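You operate a simulated robot arm through the tools that you are given. There is no shell and no other tool. Be economical: measure what you need, move in short steps, check, and stop when the job is done.

You are at the controls of a simulated robot arm. One attempt, no reset.

## Task
Slot the white card into the terminal and book the disc it names.
Fine: disc on the steel plate, green key once, then the disc on the one-dot ring.

The check looks at the end state, three seconds after you hand in, the way a careful person would. Anything else that was tipped, shoved, dropped, spilled or broken makes it a failure.

## Robot
A 6-joint arm with a two-finger gripper, fixed in place. Base frame: the origin is at the foot of the arm, x ahead of it, y to its left, z up; the work surface is at about z = 0.88. Readings come in m, rad, newtons and seconds.
Its first joint turns from -2.897 to 2.897 rad. Payload 3.43 kg.
The TCP is the grasp point between the finger pads, 0.02 m short of the fingertips. In the tool frame z runs along the fingers and y along their closing line. Largest opening 0.19 m; the body of the gripper starts 0.248 m behind the TCP.
Orientation is that of the tool frame in the base frame, as a unit quaternion [w, x, y, z]. With the fingers straight down and closing along the base's y, the tool's x points along the base's -x, its y along +y and its z along -z.

## Interface
- The arm moves only by the tool arm_command. Its arguments are lists of equal length, an entry for each row: "dp": the shift along the tool's x, y, z in cm, a list of three; "turn": the turn, a rotation vector about the tool's x, y, z in rad, a list of three. In form: {"dp": [[dx, dy, dz], ...], "turn": [[rx, ry, rz], ...]}. A call has 1 to 10 rows; each row is the pose to reach, as a shift and turn from the pose commanded when the call began, along the tool's axes at that moment. "grip" is the closure, from 0 (fully open) to 1 (shut), set as the call begins (left out, the last holds). A row lasts 0.2 s, in which the tool goes at most 0.05 m and 0.15 rad; a call with a longer step from one row to the next is refused whole, and so is a gripper value outside its range. A pose out of reach is approached as far as the arm can. The call stops where the force on the tool passes 40 N (or 10 N more than at its start, if that is more) or the arm is blocked; 0.2 s more then pass. Each finger travels about 0.153 m/s and halts on what it meets, pressing with about 22 N; the grip force reading is that of the motor and also rises with nothing between the fingers. The clock runs only during rows and for 0.2 s after the last one: add rows that repeat a pose to give the fingers time. It gives the time, the measured TCP pose, the force on the tool (base axes), the opening and the grip force at its end, in the units of the frame above (readings bear some noise), with the torque about the TCP (base axes, N m) and any sound that the robot's microphone picked up.
- Cameras (640 x 400 px; columns grow to the right, rows downward): "scene" is fixed at [0.2141, -0.6476, 1.4657]; the picture's right is [0.65, -0.76, 0.00], its down [-0.51, -0.44, -0.74] and it looks along [0.56, 0.49, -0.67] (base axes); focal length 351 px, centre (320, 200). "wrist" rides on the gripper at [0.07, -0.008, -0.288] in the tool frame; the picture's right is [0.12, 0.99, 0.00], its down [-0.96, 0.11, -0.25] and it looks along [-0.25, 0.03, 0.97] (tool axes); focal length 261 px, centre (320, 200). There is no depth. A picture from a camera that has moved, and an enlarged one, comes with that camera's place and axes in the base frame and with its lens. The place of the scene camera against the robot may be out by one fixed shift of up to 0.018 m in any direction.
- camera(camera): a new picture of that camera. No time passes.
- move_column(by): slides the trunk up (or, below 0, down) by that many m; the arm rides with it, the base frame stays. It gives what a move gives, with no picture.
- inspect(camera, box): a new picture of the part [left, top, right, bottom] of that camera's present view, enlarged. No time passes.
- sign_off(): hands the job in; it is judged then, once.

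Work in short steps. Places have to be worked out from the pictures, the camera data and where the tool is seen: move nearer, look again, correct. Check each grasp and each placing, and mend what went wrong. You have 120 turns and 84 pictures in all, those below and enlarged ones among them. Open the gripper and draw the arm clear of the work before you hand the job in, unless the task says otherwise; then end with one line.

The tools are called after "Request:" by a JSON object that holds its "name" and its "arguments". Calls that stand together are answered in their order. arm_command: Moves the arm, as the interface text tells. Its arguments: {"type":"object","properties":{"dp":{"type":"array","items":{"type":"array","items":{"type":"number"}}},"turn":{"type":"array","items":{"type":"array","items":{"type":"number"}}},"grip":{"type":"number"}},"required":["dp","turn"]} The other tools are called the same way: move_column (by) slides the trunk up or down; camera (camera) takes a picture; inspect (camera, box) takes an enlarged picture of a part of a camera's view; sign_off () hands the job in.

At the start:

```text
clock: 0.0
eef_pos: [0.5766, -0.1881, 1.1717]
tcp_rot: [0.0, -0.001, 1.0, 0.0]
wrist_force: [0.1, 0.2, -0.1]
wrist_torque: [0.0, 0.02, -0.02]
grip_width: 0.19
finger_force: 0.1
trunk travel left (down, up): [-0.25, 0.19]
```

scene: 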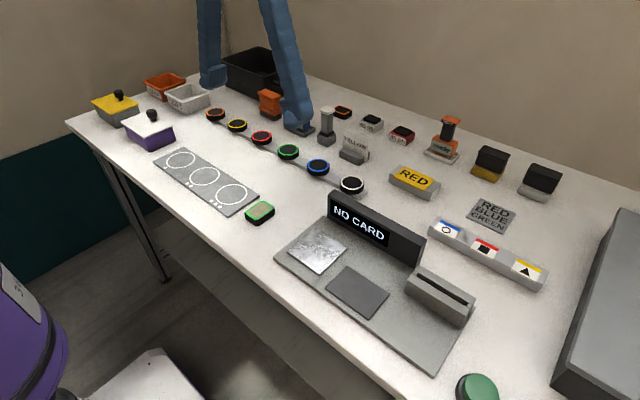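
wrist: 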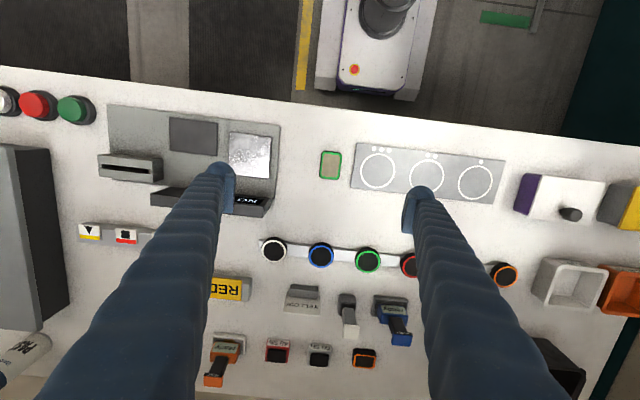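

The overview shows a terminal ("NO CARD"), a card rack with three cards, a row of discs, and ring plate. I enlarge several parts for details.

Request:
{"name": "inspect", "arguments": {"camera": "scene", "box": [260, 180, 560, 400]}}

Request:
{"name": "inspect", "arguments": {"camera": "scene", "box": [80, 60, 380, 240]}}

Request:
{"name": "inspect", "arguments": {"camera": "wrist", "box": [0, 60, 320, 260]}}

```text
1.82 times, centred on (410, 290) of scene
camera zoom: at [0.2141, -0.6476, 1.4657], right [0.65, -0.76, 0.0], down [-0.51, -0.44, -0.74], along [0.56, 0.49, -0.67], focal length 639 px, centre (156, 36)
```

zoom: 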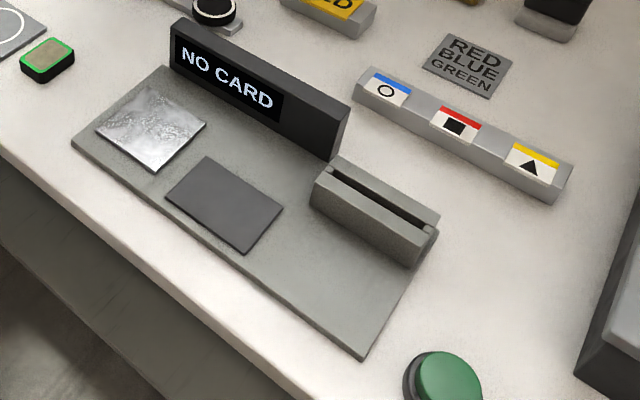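

```text
2.13 times, centred on (230, 150) of scene
camera zoom: at [0.2141, -0.6476, 1.4657], right [0.65, -0.76, 0.0], down [-0.51, -0.44, -0.74], along [0.56, 0.49, -0.67], focal length 750 px, centre (512, 307)
```

zoom: 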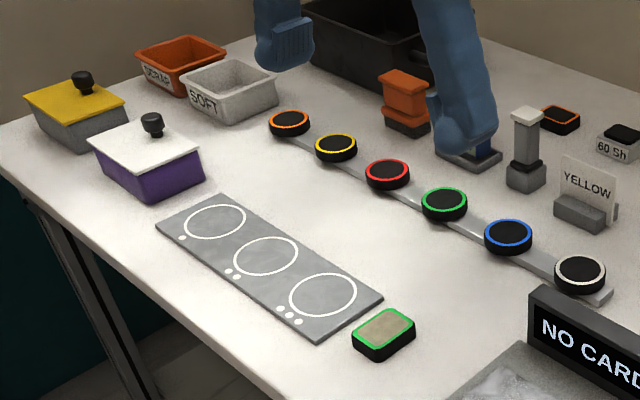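

```text
2.00 times, centred on (160, 160) of wrist
camera zoom: at [0.5069, -0.1961, 1.4597], right [-0.12, 0.99, 0.0], down [0.96, 0.12, 0.25], along [0.25, 0.03, -0.97], focal length 521 px, centre (640, 280)
```

zoom: 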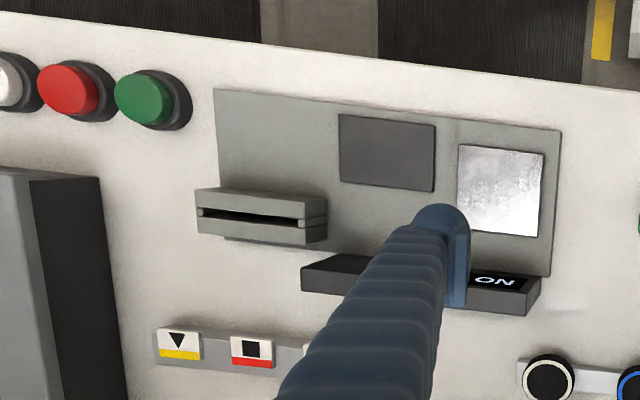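

The "YELLOW" white card in a holder looks like the white card that names a disc. I look closer at it, at the button group and at the rack.

Request:
{"name": "inspect", "arguments": {"camera": "scene", "box": [310, 90, 470, 200]}}

Request:
{"name": "inspect", "arguments": {"camera": "wrist", "box": [200, 230, 440, 390]}}

Request:
{"name": "inspect", "arguments": {"camera": "scene", "box": [420, 100, 640, 300]}}

```text
3.64 times, centred on (390, 145) of scene
camera zoom: at [0.2141, -0.6476, 1.4657], right [0.65, -0.76, 0.0], down [-0.51, -0.44, -0.74], along [0.56, 0.49, -0.67], focal length 1278 px, centre (66, 400)
```

zoom: 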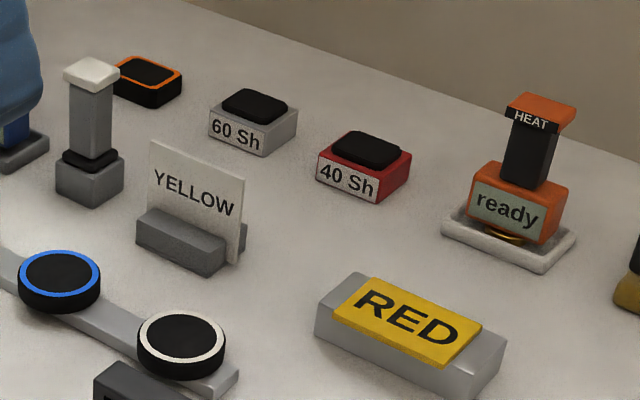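

```text
2.50 times, centred on (320, 310) of wrist
camera zoom: at [0.5069, -0.1961, 1.4597], right [-0.12, 0.99, 0.0], down [0.96, 0.12, 0.25], along [0.25, 0.03, -0.97], focal length 652 px, centre (320, -75)
```

zoom: 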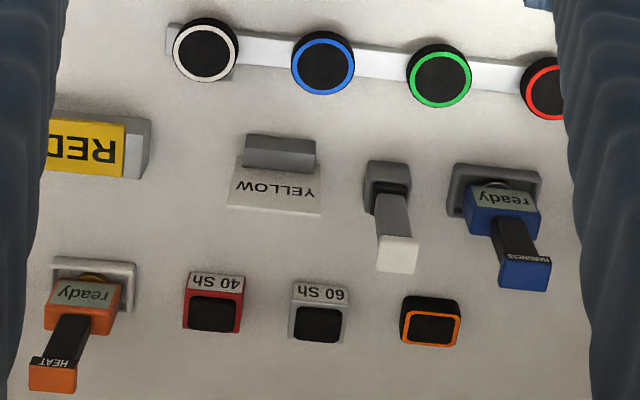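

```text
2.00 times, centred on (530, 200) of scene
camera zoom: at [0.2141, -0.6476, 1.4657], right [0.65, -0.76, 0.0], down [-0.51, -0.44, -0.74], along [0.56, 0.49, -0.67], focal length 703 px, centre (-100, 200)
```

zoom: 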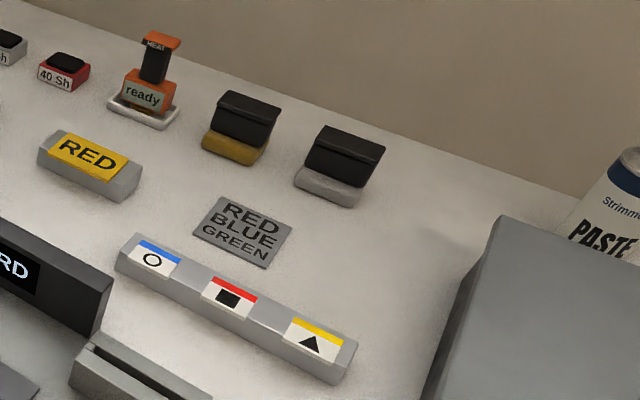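

The card marked YELLOW is white, standing upright in its holder near (0.88, -0.19). I turn the tool about its axis so the fingers close along x and move above the card.

Request:
{"name": "arm_command", "arguments": {"dp": [[-3, 0, 0], [-6, 0, 0], [-9, 0, 0], [-12, 0, 0], [-15, 0, 0], [-18, 0, 0], [-21, 0, 0], [-24, 0, 0], [-27, 0, 0], [-30, 0, 0]], "turn": [[0, 0, 0.15], [0, 0, 0.3], [0, 0, 0.45], [0, 0, 0.6], [0, 0, 0.75], [0, 0, 0.9], [0, 0, 1.05], [0, 0, 1.2], [0, 0, 1.35], [0, 0, 1.5]], "grip": 0.6}}

Request:
{"name": "arm_command", "arguments": {"dp": [[0, 0, 0], [0, 0, 0]], "turn": [[0, 0, 0.0708], [0, 0, 0.0708]]}}

Request:
{"name": "camera", "arguments": {"camera": "wrist"}}

```text
clock: 2.2
eef_pos: [0.877, -0.1876, 1.1711]
tcp_rot: [-0.001, 0.682, 0.732, 0.0]
wrist_force: [0.4, 1.2, -0.8]
wrist_torque: [-0.04, 0.07, -0.05]
grip_width: 0.076
finger_force: 0.0
trunk travel left (down, up): [-0.25, 0.19]
```

```text
clock: 2.8
eef_pos: [0.8763, -0.1863, 1.173]
tcp_rot: [-0.001, 0.707, 0.707, 0.001]
wrist_force: [0.5, -0.5, -0.4]
wrist_torque: [-0.02, -0.05, 0.02]
grip_width: 0.076
finger_force: 0.0
trunk travel left (down, up): [-0.25, 0.19]
```

```text
75 pictures are left
camera wrist: at [0.8685, -0.1168, 1.4606], right [0.99, 0.12, 0.0], down [0.12, -0.96, 0.25], along [0.03, -0.25, -0.97], focal length 261 px, centre (320, 200)
```

wrist: 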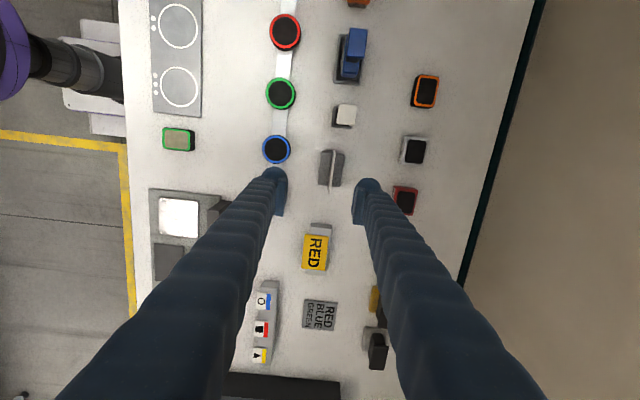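

The card's thin edge shows between the fingers, a bit up-right of centre. I enlarge to get its exact line.

Request:
{"name": "inspect", "arguments": {"camera": "wrist", "box": [280, 130, 392, 200]}}

```text
5.71 times, centred on (336, 165) of wrist
camera zoom: at [0.8685, -0.1168, 1.4606], right [0.99, 0.12, 0.0], down [0.12, -0.96, 0.25], along [0.03, -0.25, -0.97], focal length 1489 px, centre (229, 400)
```

zoom: 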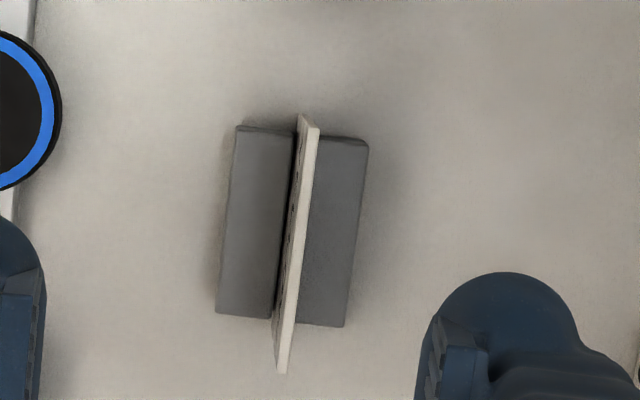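

The card's top edge runs along y, roughly centred at (0.901, -0.193), about 8.5 cm wide, with its top near z≈0.958. I centre over it, descend partway and re-look.

Request:
{"name": "arm_command", "arguments": {"dp": [[-0.5, 2.4, 0], [-0.5, 2.4, 5], [-0.5, 2.4, 10], [-0.5, 2.4, 15], [-0.5, 2.4, 16]], "turn": [[0, 0, 0], [0, 0, 0], [0, 0, 0], [0, 0, 0], [0, 0, 0]]}}

Request:
{"name": "camera", "arguments": {"camera": "wrist"}}

Request:
{"name": "inspect", "arguments": {"camera": "scene", "box": [290, 70, 450, 190]}}

```text
clock: 4.0
eef_pos: [0.9005, -0.19, 1.0134]
tcp_rot: [0.001, 0.707, 0.707, 0.0]
wrist_force: [-0.5, -0.7, -0.1]
wrist_torque: [0.02, 0.0, -0.02]
grip_width: 0.0761
finger_force: 0.0
trunk travel left (down, up): [-0.25, 0.19]
```

```text
73 pictures are left
camera wrist: at [0.8926, -0.1213, 1.2994], right [0.99, 0.12, 0.0], down [0.12, -0.96, 0.25], along [0.03, -0.25, -0.97], focal length 261 px, centre (320, 200)
```

wrist: 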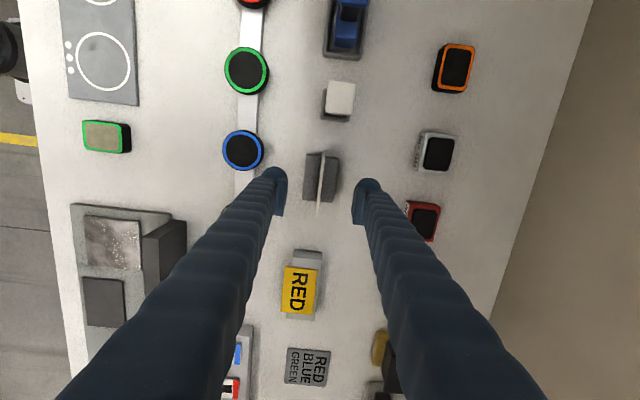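

```text
3.33 times, centred on (370, 130) of scene
camera zoom: at [0.2141, -0.6476, 1.4657], right [0.65, -0.76, 0.0], down [-0.51, -0.44, -0.74], along [0.56, 0.49, -0.67], focal length 1171 px, centre (153, 433)
```

zoom: 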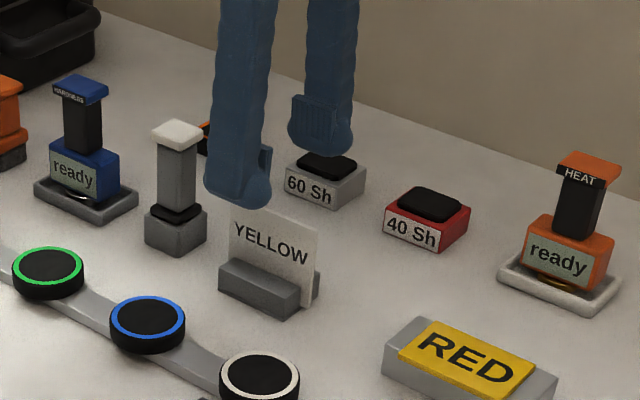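

Aligned: the card lies midway between the fingers. Descend to z≈0.945, then close in a second call.

Request:
{"name": "arm_command", "arguments": {"dp": [[0, 0, 3], [0, 0, 5], [0, 0, 6.7], [0, 0, 6.7]], "turn": [[0, 0, 0], [0, 0, 0], [0, 0, 0], [0, 0, 0]]}}

Request:
{"name": "inspect", "arguments": {"camera": "scene", "box": [310, 90, 430, 180]}}

Request:
{"name": "inspect", "arguments": {"camera": "wrist", "box": [260, 130, 388, 210]}}

```text
clock: 5.0
eef_pos: [0.9009, -0.1909, 0.9448]
tcp_rot: [0.001, 0.706, 0.708, -0.001]
wrist_force: [-0.7, 1.0, -0.6]
wrist_torque: [0.01, 0.01, -0.07]
grip_width: 0.076
finger_force: 0.1
trunk travel left (down, up): [-0.25, 0.19]
```

```text
4.44 times, centred on (370, 135) of scene
camera zoom: at [0.2141, -0.6476, 1.4657], right [0.65, -0.76, 0.0], down [-0.51, -0.44, -0.74], along [0.56, 0.49, -0.67], focal length 1562 px, centre (98, 489)
```

zoom: 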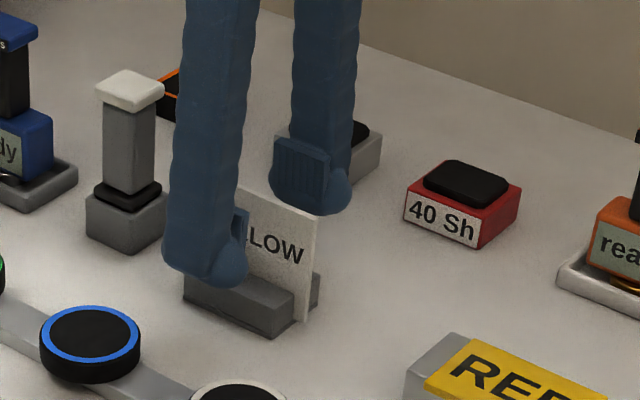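

```text
5.00 times, centred on (324, 170) of wrist
camera zoom: at [0.893, -0.1211, 1.2332], right [0.99, 0.12, 0.0], down [0.12, -0.96, 0.25], along [0.03, -0.25, -0.97], focal length 1303 px, centre (300, 350)
```

zoom: 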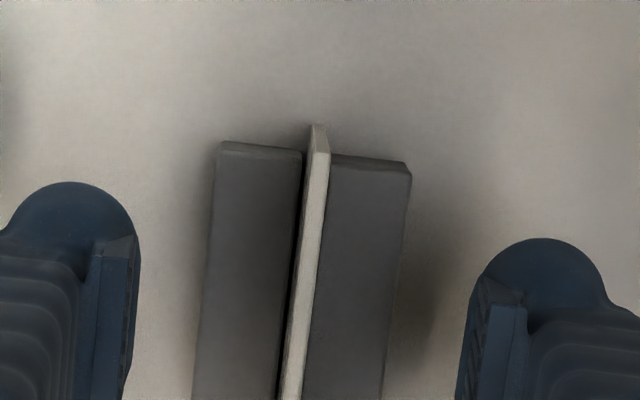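

The card sits centred. Close the fingers.

Request:
{"name": "arm_command", "arguments": {"dp": [[0, 0, 0], [0, 0, 0], [0, 0, 0], [0, 0, 0]], "turn": [[0, 0, 0], [0, 0, 0], [0, 0, 0], [0, 0, 0]], "grip": 1.0}}

```text
clock: 6.0
eef_pos: [0.9005, -0.1893, 0.9456]
tcp_rot: [-0.001, 0.706, 0.708, 0.0]
wrist_force: [-0.1, -0.4, 0.2]
wrist_torque: [0.0, 0.01, -0.01]
grip_width: 0.0059
finger_force: 21.8
trunk travel left (down, up): [-0.25, 0.19]
```

Gripped (5.9 mm thick, 22 N, no side force). Lift straight up.

Request:
{"name": "arm_command", "arguments": {"dp": [[0, 0, -2], [0, 0, -5], [0, 0, -9], [0, 0, -13], [0, 0, -17], [0, 0, -19.5]], "turn": [[0, 0, 0], [0, 0, 0], [0, 0, 0], [0, 0, 0], [0, 0, 0], [0, 0, 0]]}}

Request:
{"name": "camera", "arguments": {"camera": "scene"}}

Request:
{"name": "inspect", "arguments": {"camera": "wrist", "box": [240, 130, 400, 250]}}

```text
clock: 7.4
eef_pos: [0.9014, -0.1917, 1.1416]
tcp_rot: [-0.001, 0.706, 0.708, 0.0]
wrist_force: [0.1, -0.5, -0.1]
wrist_torque: [0.01, 0.01, 0.01]
grip_width: 0.006
finger_force: 22.3
trunk travel left (down, up): [-0.25, 0.19]
```

```text
69 pictures are left
```

scene: 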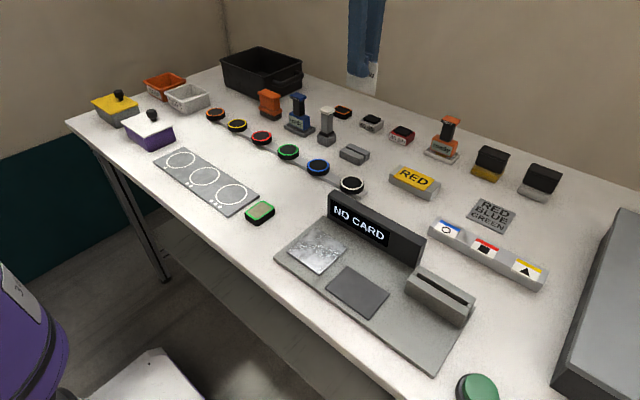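

```text
3.33 times, centred on (320, 190) of wrist
camera zoom: at [0.893, -0.1223, 1.4289], right [0.99, 0.12, 0.0], down [0.12, -0.96, 0.25], along [0.03, -0.25, -0.97], focal length 869 px, centre (320, 233)
```

zoom: 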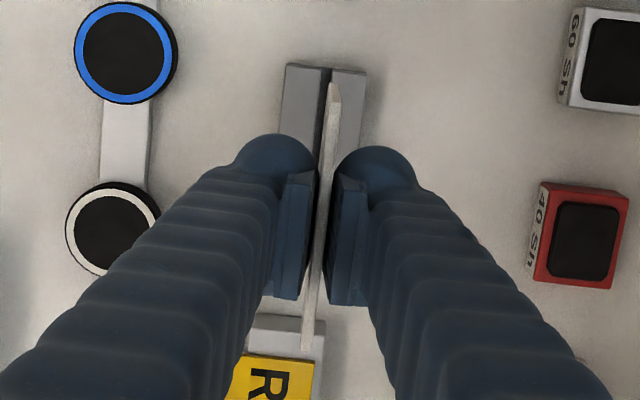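

The card is held straight and the holder stayed. I carry it at height to above the slot, estimated at (0.623, -0.57).

Request:
{"name": "arm_command", "arguments": {"dp": [[-3.6, -2.78, 0], [-7.2, -5.56, 0], [-10.8, -8.34, 0], [-14.4, -11.12, 0], [-18, -13.9, 0], [-21.6, -16.68, 0], [-25.2, -19.46, 0], [-28.8, -22.24, 0], [-32.4, -25.02, 0], [-36, -27.8, 0]], "turn": [[0, 0, 0], [0, 0, 0], [0, 0, 0], [0, 0, 0], [0, 0, 0], [0, 0, 0], [0, 0, 0], [0, 0, 0], [0, 0, 0], [0, 0, 0]]}}

Request:
{"name": "arm_command", "arguments": {"dp": [[0, 0, 0]], "turn": [[0, 0, 0]]}}

Request:
{"name": "camera", "arguments": {"camera": "wrist"}}

Request:
{"name": "inspect", "arguments": {"camera": "scene", "box": [320, 180, 520, 380]}}

```text
clock: 9.6
eef_pos: [0.6215, -0.5516, 1.1409]
tcp_rot: [0.0, 0.707, 0.707, 0.0]
wrist_force: [-0.4, 0.0, -1.0]
wrist_torque: [0.07, -0.07, -0.01]
grip_width: 0.0056
finger_force: 22.0
trunk travel left (down, up): [-0.25, 0.19]
```

```text
clock: 10.0
eef_pos: [0.6236, -0.5508, 1.1419]
tcp_rot: [0.0, 0.707, 0.708, 0.0]
wrist_force: [-0.2, 0.5, -0.7]
wrist_torque: [-0.07, -0.04, 0.0]
grip_width: 0.0058
finger_force: 22.4
trunk travel left (down, up): [-0.25, 0.19]
```

```text
67 pictures are left
camera wrist: at [0.6151, -0.4814, 1.4289], right [0.99, 0.12, 0.0], down [0.12, -0.96, 0.25], along [0.03, -0.25, -0.97], focal length 261 px, centre (320, 200)
```

wrist: 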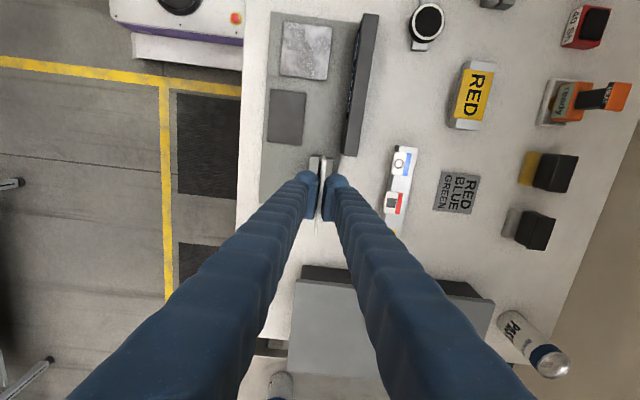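

```text
2.00 times, centred on (420, 280) of scene
camera zoom: at [0.2141, -0.6476, 1.4657], right [0.65, -0.76, 0.0], down [-0.51, -0.44, -0.74], along [0.56, 0.49, -0.67], focal length 703 px, centre (120, 40)
```

zoom: 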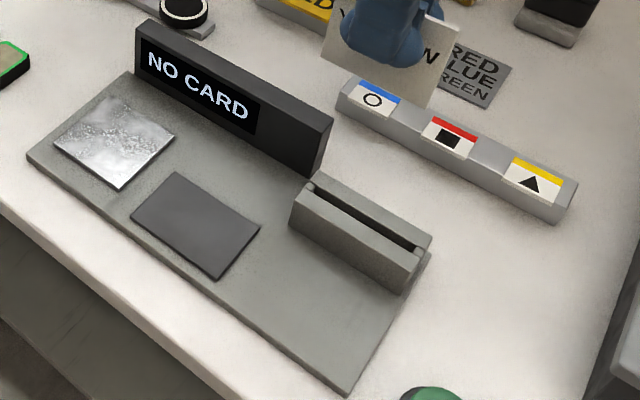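

I enlarge the area near the card to see the slot under it.

Request:
{"name": "inspect", "arguments": {"camera": "wrist", "box": [272, 130, 368, 190]}}

```text
6.67 times, centred on (320, 160) of wrist
camera zoom: at [0.6151, -0.4814, 1.4289], right [0.99, 0.12, 0.0], down [0.12, -0.96, 0.25], along [0.03, -0.25, -0.97], focal length 1738 px, centre (320, 467)
```

zoom: 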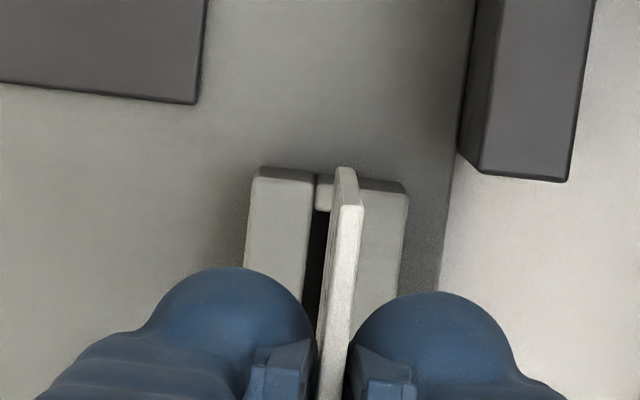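

Slot partially hidden by the fingers; I shift 10 cm toward -y so the whole slot shows ahead of the fingers.

Request:
{"name": "arm_command", "arguments": {"dp": [[-4, 0, -1], [-8, 0, -2], [-11, 0, -2], [-11, 0, -2]], "turn": [[0, 0, 0], [0, 0, 0], [0, 0, 0], [0, 0, 0]]}}

Request:
{"name": "inspect", "arguments": {"camera": "wrist", "box": [240, 70, 400, 190]}}

```text
clock: 11.0
eef_pos: [0.6231, -0.6619, 1.161]
tcp_rot: [0.001, 0.707, 0.707, 0.0]
wrist_force: [-0.9, -1.2, -0.2]
wrist_torque: [0.06, 0.0, 0.0]
grip_width: 0.0061
finger_force: 22.1
trunk travel left (down, up): [-0.25, 0.19]
```

```text
3.33 times, centred on (320, 130) of wrist
camera zoom: at [0.6154, -0.5927, 1.4486], right [0.99, 0.12, 0.0], down [0.12, -0.96, 0.25], along [0.03, -0.25, -0.97], focal length 869 px, centre (320, 433)
```

zoom: 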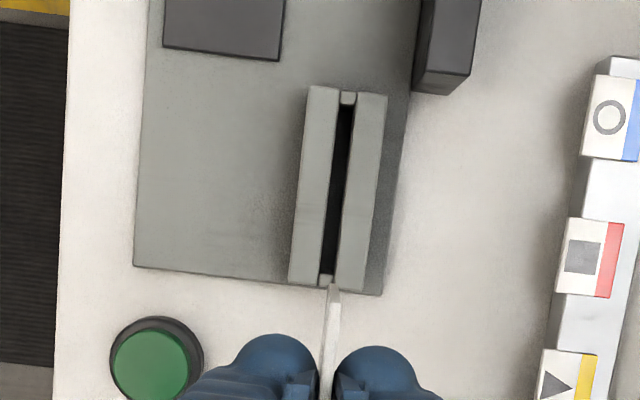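

Slot runs along y, centred at about (0.624, -0.582) with top z≈0.93. I centre the card above it and lower to just above the slot.

Request:
{"name": "arm_command", "arguments": {"dp": [[4.2, 0.1, 0], [8.3, 0.1, 0], [8.3, 0.1, 5], [8.3, 0.1, 10], [8.3, 0.1, 14.5], [8.3, 0.1, 14.5]], "turn": [[0, 0, 0], [0, 0, 0], [0, 0, 0], [0, 0, 0], [0, 0, 0], [0, 0, 0]]}}

Request:
{"name": "inspect", "arguments": {"camera": "wrist", "box": [260, 110, 380, 200]}}

Request:
{"name": "inspect", "arguments": {"camera": "scene", "box": [350, 210, 510, 350]}}

```text
clock: 12.4
eef_pos: [0.6235, -0.5789, 1.0156]
tcp_rot: [0.0, 0.707, 0.707, 0.0]
wrist_force: [0.8, -1.4, 0.4]
wrist_torque: [0.07, -0.01, 0.01]
grip_width: 0.0062
finger_force: 22.2
trunk travel left (down, up): [-0.25, 0.19]
```

```text
4.44 times, centred on (320, 155) of wrist
camera zoom: at [0.6162, -0.5095, 1.3027], right [0.99, 0.12, 0.0], down [0.12, -0.96, 0.25], along [0.03, -0.25, -0.97], focal length 1158 px, centre (320, 400)
```

zoom: 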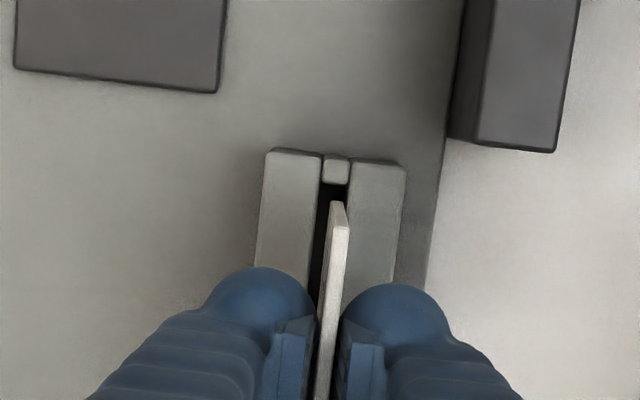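

```text
2.86 times, centred on (430, 280) of scene
camera zoom: at [0.2141, -0.6476, 1.4657], right [0.65, -0.76, 0.0], down [-0.51, -0.44, -0.74], along [0.56, 0.49, -0.67], focal length 1004 px, centre (6, -29)
```

zoom: 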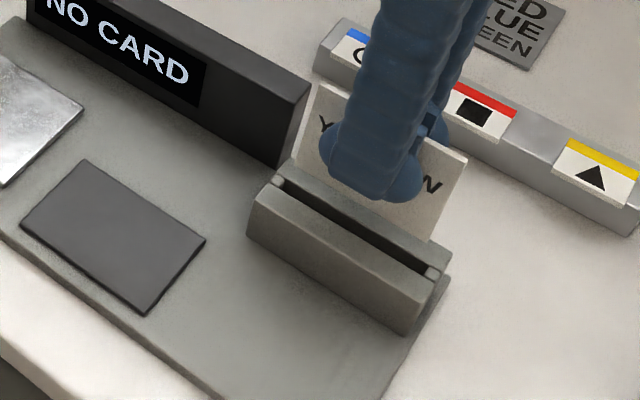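

Card sits in line with the slot in x, 2 mm off-centre in y. I correct that and lower slowly, with the force stop guarding.

Request:
{"name": "arm_command", "arguments": {"dp": [[-0.2, 0.08, 0.5], [-0.2, 0.08, 1], [-0.2, 0.08, 1.5], [-0.2, 0.08, 2], [-0.2, 0.08, 2.5], [-0.2, 0.08, 3], [-0.2, 0.08, 3.4], [-0.2, 0.08, 3.8], [-0.2, 0.08, 4.2], [-0.2, 0.08, 4.5]], "turn": [[0, 0, 0], [0, 0, 0], [0, 0, 0], [0, 0, 0], [0, 0, 0], [0, 0, 0], [0, 0, 0], [0, 0, 0], [0, 0, 0], [0, 0, 0]]}}

Request:
{"name": "inspect", "arguments": {"camera": "scene", "box": [350, 210, 510, 350]}}

```text
clock: 14.6
eef_pos: [0.6247, -0.5808, 0.9709]
tcp_rot: [-0.001, 0.707, 0.707, -0.001]
wrist_force: [-0.6, -0.4, -1.0]
wrist_torque: [-0.01, 0.0, 0.01]
grip_width: 0.0063
finger_force: 22.0
trunk travel left (down, up): [-0.25, 0.19]
```

```text
2.86 times, centred on (430, 280) of scene
camera zoom: at [0.2141, -0.6476, 1.4657], right [0.65, -0.76, 0.0], down [-0.51, -0.44, -0.74], along [0.56, 0.49, -0.67], focal length 1004 px, centre (6, -29)
```

zoom: 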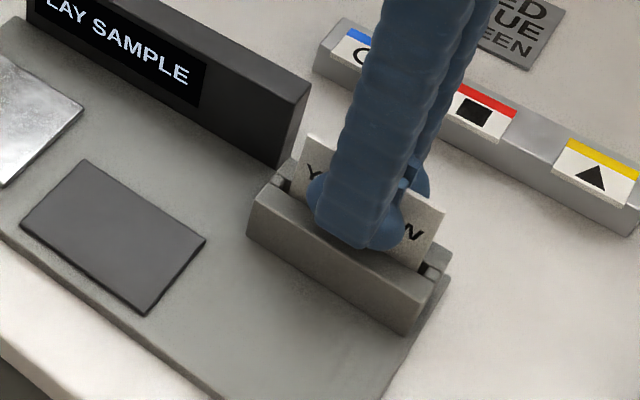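

The card is registered ("LAY SAMPLE"). I lower up to 1 cm more to seat it, watching the force.

Request:
{"name": "arm_command", "arguments": {"dp": [[0, 0, 0.3], [0, 0, 0.6], [0, 0, 0.9]], "turn": [[0, 0, 0], [0, 0, 0], [0, 0, 0]]}}

Request:
{"name": "inspect", "arguments": {"camera": "scene", "box": [350, 210, 510, 350]}}

```text
clock: 15.4
eef_pos: [0.6256, -0.5808, 0.961]
tcp_rot: [0.0, 0.707, 0.707, 0.0]
wrist_force: [0.4, 0.2, -0.4]
wrist_torque: [-0.02, -0.03, -0.01]
grip_width: 0.0061
finger_force: 22.4
trunk travel left (down, up): [-0.25, 0.19]
```

```text
2.86 times, centred on (430, 280) of scene
camera zoom: at [0.2141, -0.6476, 1.4657], right [0.65, -0.76, 0.0], down [-0.51, -0.44, -0.74], along [0.56, 0.49, -0.67], focal length 1004 px, centre (6, -29)
```

zoom: 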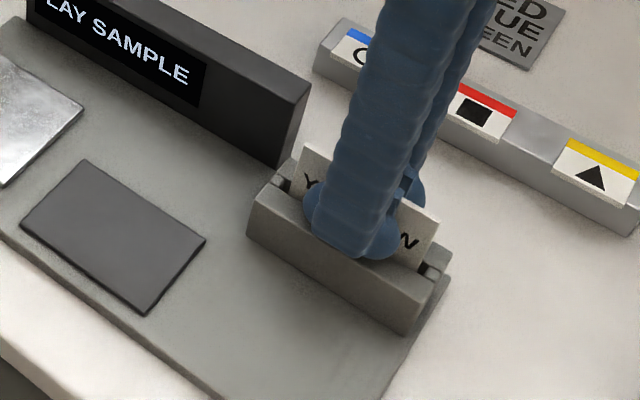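

Still no contact; down 0.5 cm more, then a slight opening to release (about 3 cm opening, clear of the display).

Request:
{"name": "arm_command", "arguments": {"dp": [[0, 0, 0.2], [0, 0, 0.4], [0, 0, 0.5]], "turn": [[0, 0, 0], [0, 0, 0], [0, 0, 0]]}}

Request:
{"name": "arm_command", "arguments": {"dp": [[0, 0, 0], [0, 0, 0], [0, 0, 0]], "turn": [[0, 0, 0], [0, 0, 0], [0, 0, 0]], "grip": 0.84}}

Request:
{"name": "inspect", "arguments": {"camera": "scene", "box": [300, 170, 540, 370]}}

```text
clock: 16.2
eef_pos: [0.6241, -0.581, 0.9568]
tcp_rot: [-0.001, 0.707, 0.707, 0.0]
wrist_force: [0.3, -0.8, -0.1]
wrist_torque: [0.02, -0.02, 0.01]
grip_width: 0.0062
finger_force: 21.9
trunk travel left (down, up): [-0.25, 0.19]
```

```text
clock: 17.0
eef_pos: [0.624, -0.581, 0.956]
tcp_rot: [0.0, 0.707, 0.707, 0.0]
wrist_force: [0.5, -0.2, 0.0]
wrist_torque: [0.04, 0.0, -0.03]
grip_width: 0.0302
finger_force: 0.1
trunk travel left (down, up): [-0.25, 0.19]
```

```text
2.00 times, centred on (420, 270) of scene
camera zoom: at [0.2141, -0.6476, 1.4657], right [0.65, -0.76, 0.0], down [-0.51, -0.44, -0.74], along [0.56, 0.49, -0.67], focal length 703 px, centre (120, 60)
```

zoom: 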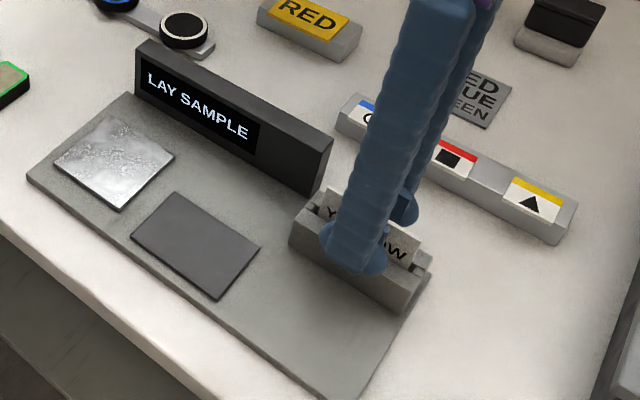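

Card is standing in the slot. Lift straight up clear of it.

Request:
{"name": "arm_command", "arguments": {"dp": [[0, 0, -1], [0, 0, -3], [0, 0, -6], [0, 0, -10], [0, 0, -15], [0, 0, -20]], "turn": [[0, 0, 0], [0, 0, 0], [0, 0, 0], [0, 0, 0], [0, 0, 0], [0, 0, 0]]}}

Request:
{"name": "arm_command", "arguments": {"dp": [[4, 0.8, 0], [8.5, 1.7, 0], [13, 2.6, 0], [17.5, 3.5, 0], [22, 4.4, 0], [26.5, 5.3, 0], [31, 6.2, 0], [35.5, 7.1, 0], [40, 8, 0], [44, 9, 0]], "turn": [[0, 0, 0], [0, 0, 0], [0, 0, 0], [0, 0, 0], [0, 0, 0], [0, 0, 0], [0, 0, 0], [0, 0, 0], [0, 0, 0], [0, 0, 0]], "grip": 0.45}}

Request:
{"name": "camera", "arguments": {"camera": "scene"}}

Request:
{"name": "camera", "arguments": {"camera": "wrist"}}

```text
clock: 18.4
eef_pos: [0.6237, -0.5821, 1.1592]
tcp_rot: [0.0, 0.707, 0.707, 0.0]
wrist_force: [0.2, -0.9, 0.4]
wrist_torque: [0.0, -0.02, 0.02]
grip_width: 0.0303
finger_force: 0.1
trunk travel left (down, up): [-0.25, 0.19]
```

```text
clock: 20.6
eef_pos: [0.7143, -0.1406, 1.1563]
tcp_rot: [0.0, 0.706, 0.708, 0.0]
wrist_force: [-0.3, 0.0, -0.3]
wrist_torque: [-0.04, -0.03, 0.0]
grip_width: 0.1045
finger_force: 0.0
trunk travel left (down, up): [-0.25, 0.19]
```

```text
58 pictures are left
```

scene: 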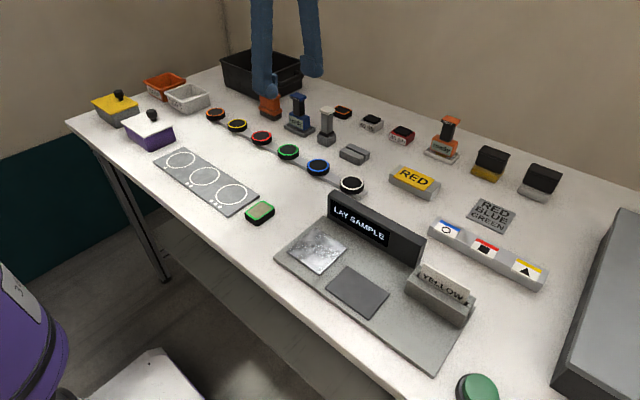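

```text
57 pictures are left
camera wrist: at [0.7065, -0.0711, 1.4442], right [0.99, 0.12, 0.0], down [0.12, -0.96, 0.25], along [0.03, -0.25, -0.97], focal length 261 px, centre (320, 200)
```

wrist: 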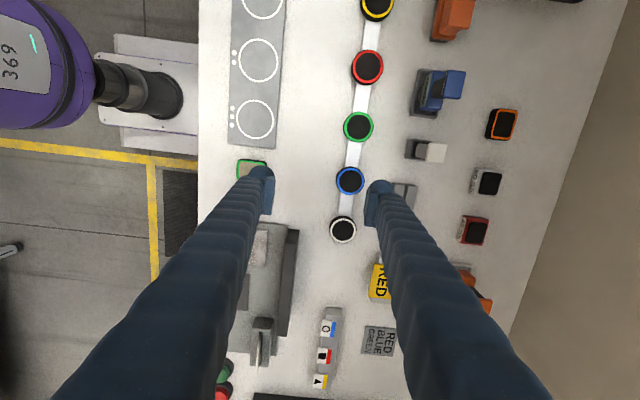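

Yellow disc estimated at (0.782, 0.157). Move toward it and look again.

Request:
{"name": "arm_command", "arguments": {"dp": [[4.5, 1.1, 0], [9, 2.2, 0], [13.5, 3.4, 0], [18, 4.5, 0], [22, 5.6, 0], [25, 6.8, 0], [25, 6.8, 0]], "turn": [[0, 0, 0], [0, 0, 0], [0, 0, 0], [0, 0, 0], [0, 0, 0], [0, 0, 0], [0, 0, 0]]}}

Request:
{"name": "camera", "arguments": {"camera": "wrist"}}

```text
clock: 22.2
eef_pos: [0.782, 0.1106, 1.1548]
tcp_rot: [0.0, 0.707, 0.707, 0.0]
wrist_force: [-0.2, 0.6, 0.2]
wrist_torque: [-0.09, 0.01, 0.01]
grip_width: 0.1044
finger_force: 0.0
trunk travel left (down, up): [-0.25, 0.19]
```

```text
56 pictures are left
camera wrist: at [0.7747, 0.1799, 1.4431], right [0.99, 0.12, 0.0], down [0.12, -0.96, 0.25], along [0.03, -0.25, -0.97], focal length 261 px, centre (320, 200)
```

wrist: 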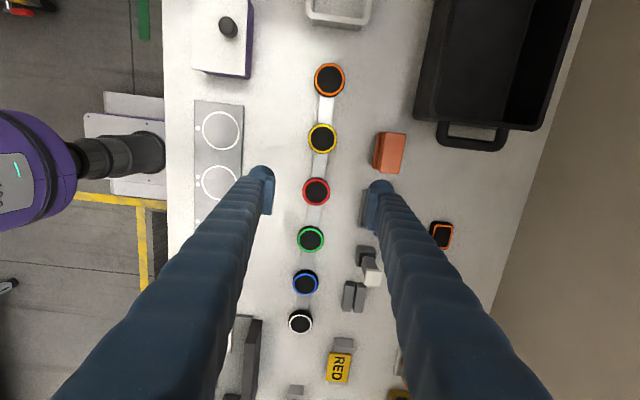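

Request:
{"name": "inspect", "arguments": {"camera": "wrist", "box": [272, 100, 368, 160]}}

Request:
{"name": "inspect", "arguments": {"camera": "scene", "box": [140, 80, 300, 200]}}

```text
6.67 times, centred on (320, 130) of wrist
camera zoom: at [0.7747, 0.1799, 1.4431], right [0.99, 0.12, 0.0], down [0.12, -0.96, 0.25], along [0.03, -0.25, -0.97], focal length 1738 px, centre (320, 667)
```

zoom: 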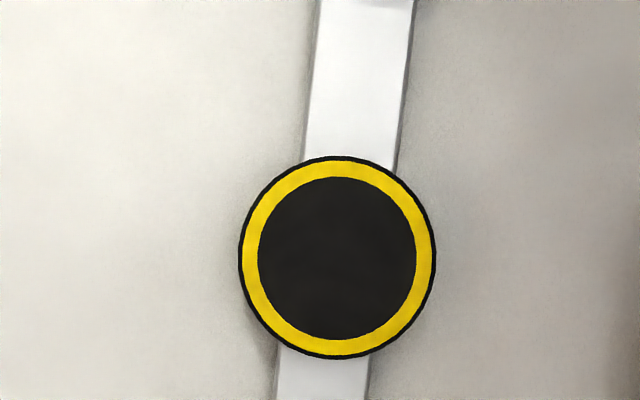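

```text
3.33 times, centred on (220, 140) of scene
camera zoom: at [0.2141, -0.6476, 1.4657], right [0.65, -0.76, 0.0], down [-0.51, -0.44, -0.74], along [0.56, 0.49, -0.67], focal length 1171 px, centre (653, 400)
```

zoom: 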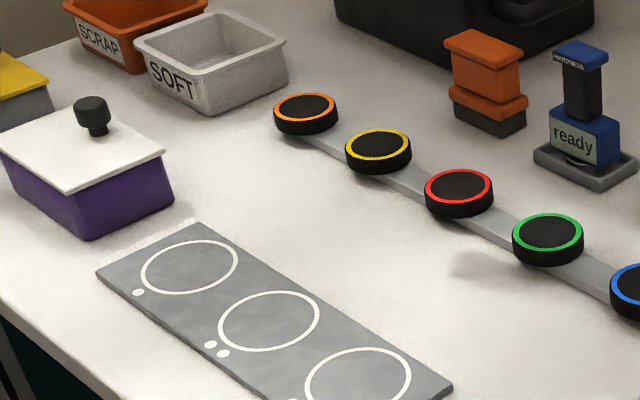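

Yellow disc centre ≈ (0.781, 0.169), diameter ≈ 58 mm. I centre over it and descend partway.

Request:
{"name": "arm_command", "arguments": {"dp": [[4, -0.1, 0], [6.1, -0.1, 2], [6.1, -0.1, 6], [6.1, -0.1, 10.5], [6.1, -0.1, 15], [6.1, -0.1, 17], [6.1, -0.1, 17]], "turn": [[0, 0, 0], [0, 0, 0], [0, 0, 0], [0, 0, 0], [0, 0, 0], [0, 0, 0], [0, 0, 0]]}}

Request:
{"name": "inspect", "arguments": {"camera": "wrist", "box": [240, 120, 400, 220]}}

Request:
{"name": "inspect", "arguments": {"camera": "scene", "box": [180, 60, 320, 165]}}

```text
clock: 23.8
eef_pos: [0.7825, 0.1708, 0.9865]
tcp_rot: [0.0, 0.706, 0.708, 0.0]
wrist_force: [0.6, -0.3, 0.3]
wrist_torque: [0.01, 0.02, -0.01]
grip_width: 0.1046
finger_force: 0.1
trunk travel left (down, up): [-0.25, 0.19]
```

```text
4.00 times, centred on (320, 170) of wrist
camera zoom: at [0.7744, 0.24, 1.2741], right [0.99, 0.12, 0.0], down [0.12, -0.96, 0.25], along [0.03, -0.25, -0.97], focal length 1043 px, centre (320, 320)
```

zoom: 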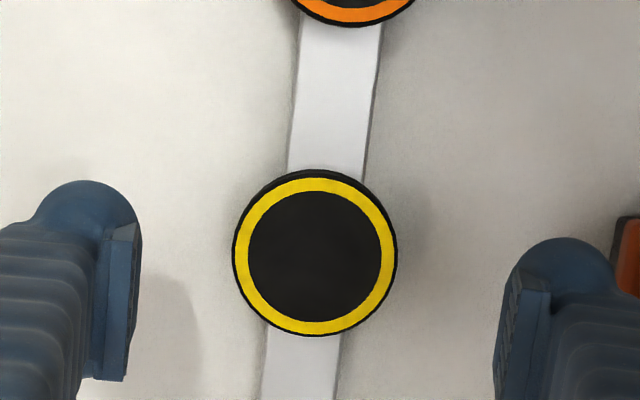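

```text
3.81 times, centred on (250, 112) of scene
camera zoom: at [0.2141, -0.6476, 1.4657], right [0.65, -0.76, 0.0], down [-0.51, -0.44, -0.74], along [0.56, 0.49, -0.67], focal length 1339 px, centre (587, 533)
```

zoom: 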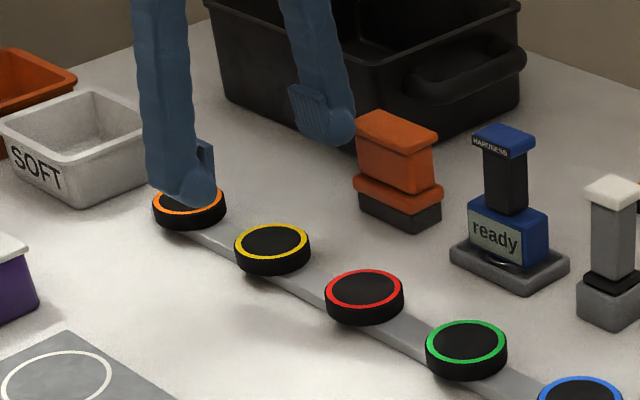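

Still centred. Narrow the opening a bit to keep clear of the orange stamp, and descend around the disc.

Request:
{"name": "arm_command", "arguments": {"dp": [[-0.1, 0, 0], [-0.1, 0, 3], [-0.1, 0, 5.5], [-0.1, 0, 7], [-0.1, 0, 7.9], [-0.1, 0, 7.9]], "turn": [[0, 0, 0], [0, 0, 0], [0, 0, 0], [0, 0, 0], [0, 0, 0], [0, 0, 0]], "grip": 0.55}}

Request:
{"name": "inspect", "arguments": {"camera": "scene", "box": [180, 60, 320, 165]}}

```text
clock: 25.2
eef_pos: [0.7812, 0.1695, 0.9077]
tcp_rot: [0.0, 0.707, 0.708, 0.0]
wrist_force: [0.1, 0.3, 0.0]
wrist_torque: [-0.04, -0.03, 0.01]
grip_width: 0.0854
finger_force: 0.1
trunk travel left (down, up): [-0.25, 0.19]
```

```text
3.81 times, centred on (250, 112) of scene
camera zoom: at [0.2141, -0.6476, 1.4657], right [0.65, -0.76, 0.0], down [-0.51, -0.44, -0.74], along [0.56, 0.49, -0.67], focal length 1339 px, centre (587, 533)
```

zoom: 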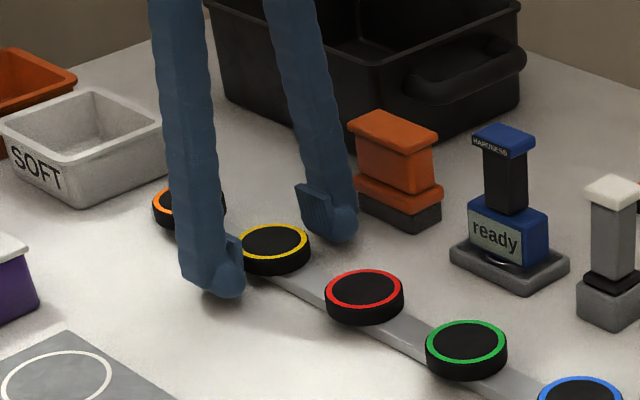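

Disc is between the pads with nothing else touched. Close.

Request:
{"name": "arm_command", "arguments": {"dp": [[0, 0, 0], [0, 0, 0], [0, 0, 0], [0, 0, 0]], "turn": [[0, 0, 0], [0, 0, 0], [0, 0, 0], [0, 0, 0]], "grip": 1.0}}

Request:
{"name": "arm_command", "arguments": {"dp": [[0, 0, -1], [0, 0, -3], [0, 0, -7], [0, 0, -12], [0, 0, -17], [0, 0, -20]], "turn": [[0, 0, 0], [0, 0, 0], [0, 0, 0], [0, 0, 0], [0, 0, 0], [0, 0, 0]]}}

Request:
{"name": "camera", "arguments": {"camera": "scene"}}

Request:
{"name": "camera", "arguments": {"camera": "wrist"}}

```text
clock: 26.2
eef_pos: [0.7819, 0.1688, 0.9077]
tcp_rot: [-0.001, 0.706, 0.708, -0.001]
wrist_force: [0.6, 0.9, 0.8]
wrist_torque: [-0.02, 0.0, 0.0]
grip_width: 0.0585
finger_force: 21.7
trunk travel left (down, up): [-0.25, 0.19]
```

```text
clock: 27.6
eef_pos: [0.7818, 0.1693, 1.1095]
tcp_rot: [0.0, 0.707, 0.707, 0.0]
wrist_force: [-0.3, -0.7, -0.6]
wrist_torque: [0.02, -0.06, 0.0]
grip_width: 0.0586
finger_force: 21.9
trunk travel left (down, up): [-0.25, 0.19]
```

```text
50 pictures are left
```

scene: 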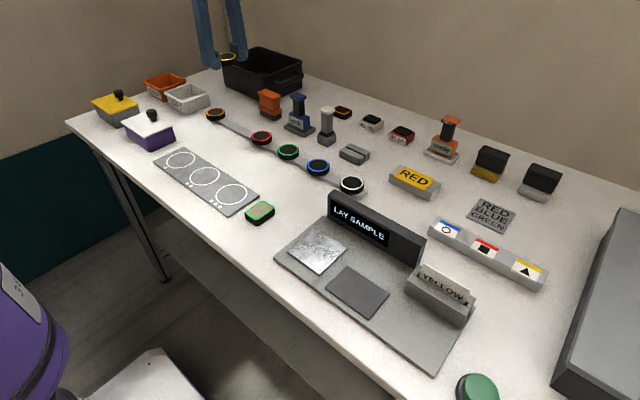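

```text
49 pictures are left
camera wrist: at [0.7732, 0.2392, 1.3958], right [0.99, 0.12, 0.0], down [0.12, -0.96, 0.25], along [0.03, -0.25, -0.97], focal length 261 px, centre (320, 200)
```

wrist: 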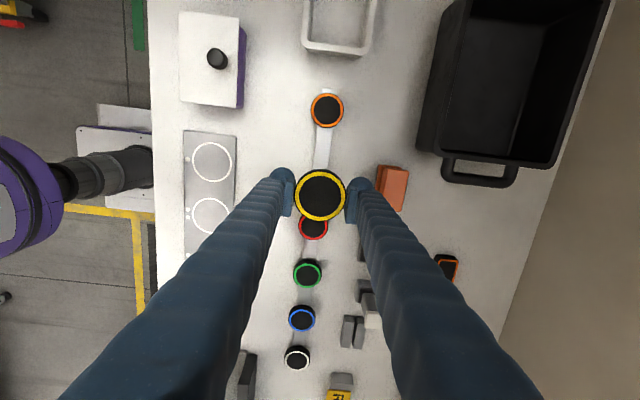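

Disc held level. Carry it toward the steel plate at about (0.574, -0.34), stopping slightly short in height to measure.

Request:
{"name": "arm_command", "arguments": {"dp": [[-4, -1.7, 0], [-8, -3.4, 0], [-12, -5.1, 0], [-16, -6.8, 0], [-20, -8.5, 0], [-24, -10.2, 0], [-28, -11.9, 0], [-32, -13.6, 0], [-36, -15.3, 0], [-40, -17, 0]], "turn": [[0, 0, 0], [0, 0, 0], [0, 0, 0], [0, 0, 0], [0, 0, 0], [0, 0, 0], [0, 0, 0], [0, 0, 0], [0, 0, 0], [0, 0, 0]]}}

Request:
{"name": "arm_command", "arguments": {"dp": [[-4, -1.3, 0], [-8, -2.5, 0], [-11, -3.7, 0], [-13, -3.7, 0], [-13, -3.7, 0]], "turn": [[0, 0, 0], [0, 0, 0], [0, 0, 0], [0, 0, 0], [0, 0, 0]]}}

Request:
{"name": "camera", "arguments": {"camera": "wrist"}}

```text
clock: 29.8
eef_pos: [0.6107, -0.2309, 1.1081]
tcp_rot: [-0.001, 0.707, 0.708, 0.001]
wrist_force: [-0.2, -0.2, -0.5]
wrist_torque: [0.03, -0.01, 0.01]
grip_width: 0.0585
finger_force: 22.3
trunk travel left (down, up): [-0.25, 0.19]
```

```text
clock: 31.0
eef_pos: [0.5743, -0.3604, 1.1087]
tcp_rot: [0.001, 0.707, 0.707, 0.0]
wrist_force: [0.3, -0.7, -0.9]
wrist_torque: [0.07, 0.0, 0.01]
grip_width: 0.0583
finger_force: 21.8
trunk travel left (down, up): [-0.25, 0.19]
```

```text
48 pictures are left
camera wrist: at [0.5664, -0.2913, 1.3956], right [0.99, 0.12, 0.0], down [0.12, -0.96, 0.25], along [0.03, -0.25, -0.97], focal length 261 px, centre (320, 200)
```

wrist: 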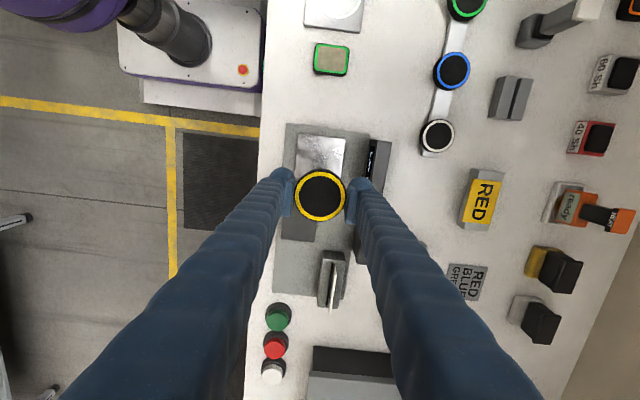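

Request:
{"name": "inspect", "arguments": {"camera": "wrist", "box": [272, 120, 400, 200]}}

Request:
{"name": "inspect", "arguments": {"camera": "scene", "box": [270, 170, 430, 290]}}

```text
5.00 times, centred on (336, 160) of wrist
camera zoom: at [0.5664, -0.2913, 1.3956], right [0.99, 0.12, 0.0], down [0.12, -0.96, 0.25], along [0.03, -0.25, -0.97], focal length 1303 px, centre (240, 400)
```

zoom: 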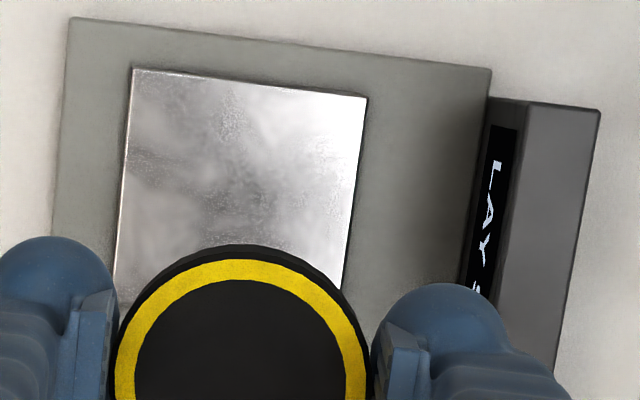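

```text
3.33 times, centred on (350, 230) of scene
camera zoom: at [0.2141, -0.6476, 1.4657], right [0.65, -0.76, 0.0], down [-0.51, -0.44, -0.74], along [0.56, 0.49, -0.67], focal length 1171 px, centre (220, 100)
```

zoom: 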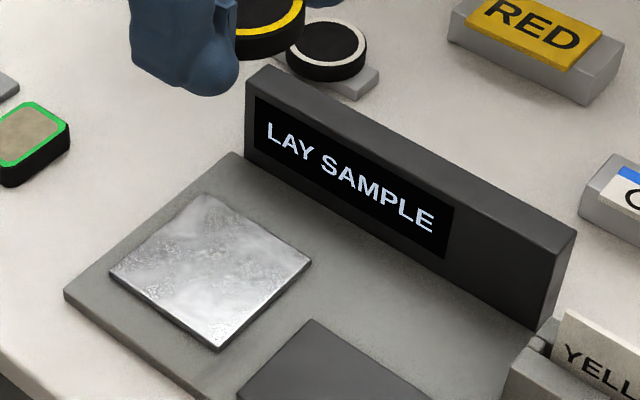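

Steel plate centre ≈ (0.571, -0.342), 88 mm square; display front at x≈0.66. Centre over it and lower to just above.

Request:
{"name": "arm_command", "arguments": {"dp": [[2, -0.3, 0], [2, -0.3, 4.5], [2, -0.3, 9], [2, -0.3, 13], [2, -0.3, 16], [2, -0.3, 17.5], [2, -0.3, 17.5]], "turn": [[0, 0, 0], [0, 0, 0], [0, 0, 0], [0, 0, 0], [0, 0, 0], [0, 0, 0], [0, 0, 0]]}}

Request:
{"name": "inspect", "arguments": {"camera": "scene", "box": [270, 170, 430, 290]}}

Request:
{"name": "inspect", "arguments": {"camera": "wrist", "box": [240, 110, 400, 210]}}

```text
clock: 32.6
eef_pos: [0.5712, -0.3409, 0.9324]
tcp_rot: [0.0, 0.707, 0.707, 0.0]
wrist_force: [0.0, 0.2, -0.8]
wrist_torque: [-0.02, -0.02, 0.0]
grip_width: 0.0582
finger_force: 21.8
trunk travel left (down, up): [-0.25, 0.19]
```

```text
3.33 times, centred on (350, 230) of scene
camera zoom: at [0.2141, -0.6476, 1.4657], right [0.65, -0.76, 0.0], down [-0.51, -0.44, -0.74], along [0.56, 0.49, -0.67], focal length 1171 px, centre (220, 100)
```

zoom: 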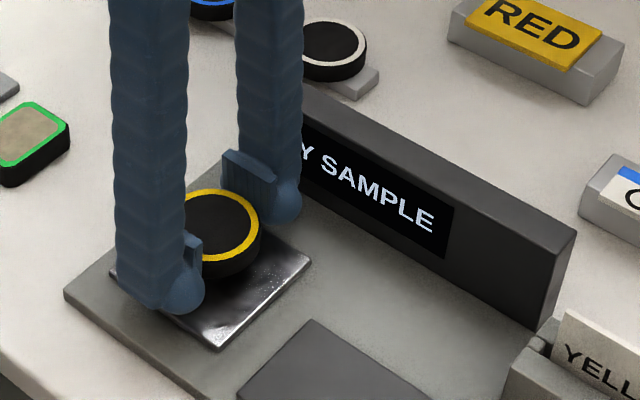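

```text
4.00 times, centred on (320, 160) of wrist
camera zoom: at [0.5636, -0.2708, 1.2198], right [0.99, 0.12, 0.0], down [0.12, -0.96, 0.25], along [0.03, -0.25, -0.97], focal length 1043 px, centre (320, 360)
```

zoom: 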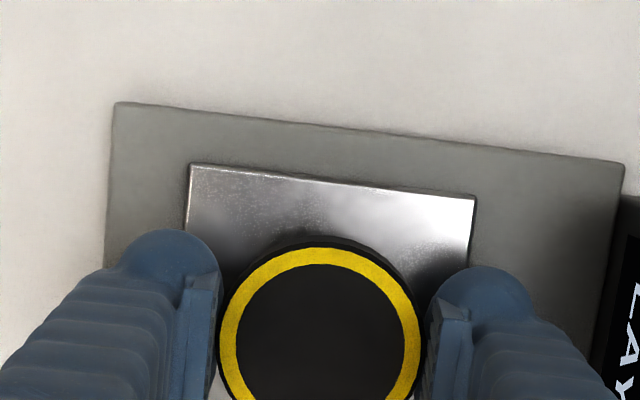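

Positioned over the plate, about 1–1.5 cm above. Lower 0.8 cm and read forces.

Request:
{"name": "arm_command", "arguments": {"dp": [[0, 0, 0.3], [0, 0, 0.6], [0, 0, 0.8]], "turn": [[0, 0, 0], [0, 0, 0], [0, 0, 0]]}}

Request:
{"name": "inspect", "arguments": {"camera": "scene", "box": [280, 200, 370, 270]}}

```text
clock: 33.4
eef_pos: [0.5718, -0.3414, 0.9232]
tcp_rot: [0.0, 0.707, 0.707, -0.001]
wrist_force: [0.4, -0.2, 0.1]
wrist_torque: [0.01, 0.02, 0.0]
grip_width: 0.0582
finger_force: 22.2
trunk travel left (down, up): [-0.25, 0.19]
```

```text
5.71 times, centred on (325, 235) of scene
camera zoom: at [0.2141, -0.6476, 1.4657], right [0.65, -0.76, 0.0], down [-0.51, -0.44, -0.74], along [0.56, 0.49, -0.67], focal length 2008 px, centre (291, 0)
```

zoom: 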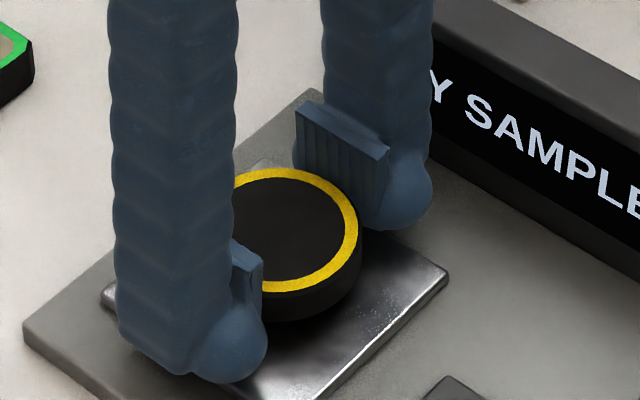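

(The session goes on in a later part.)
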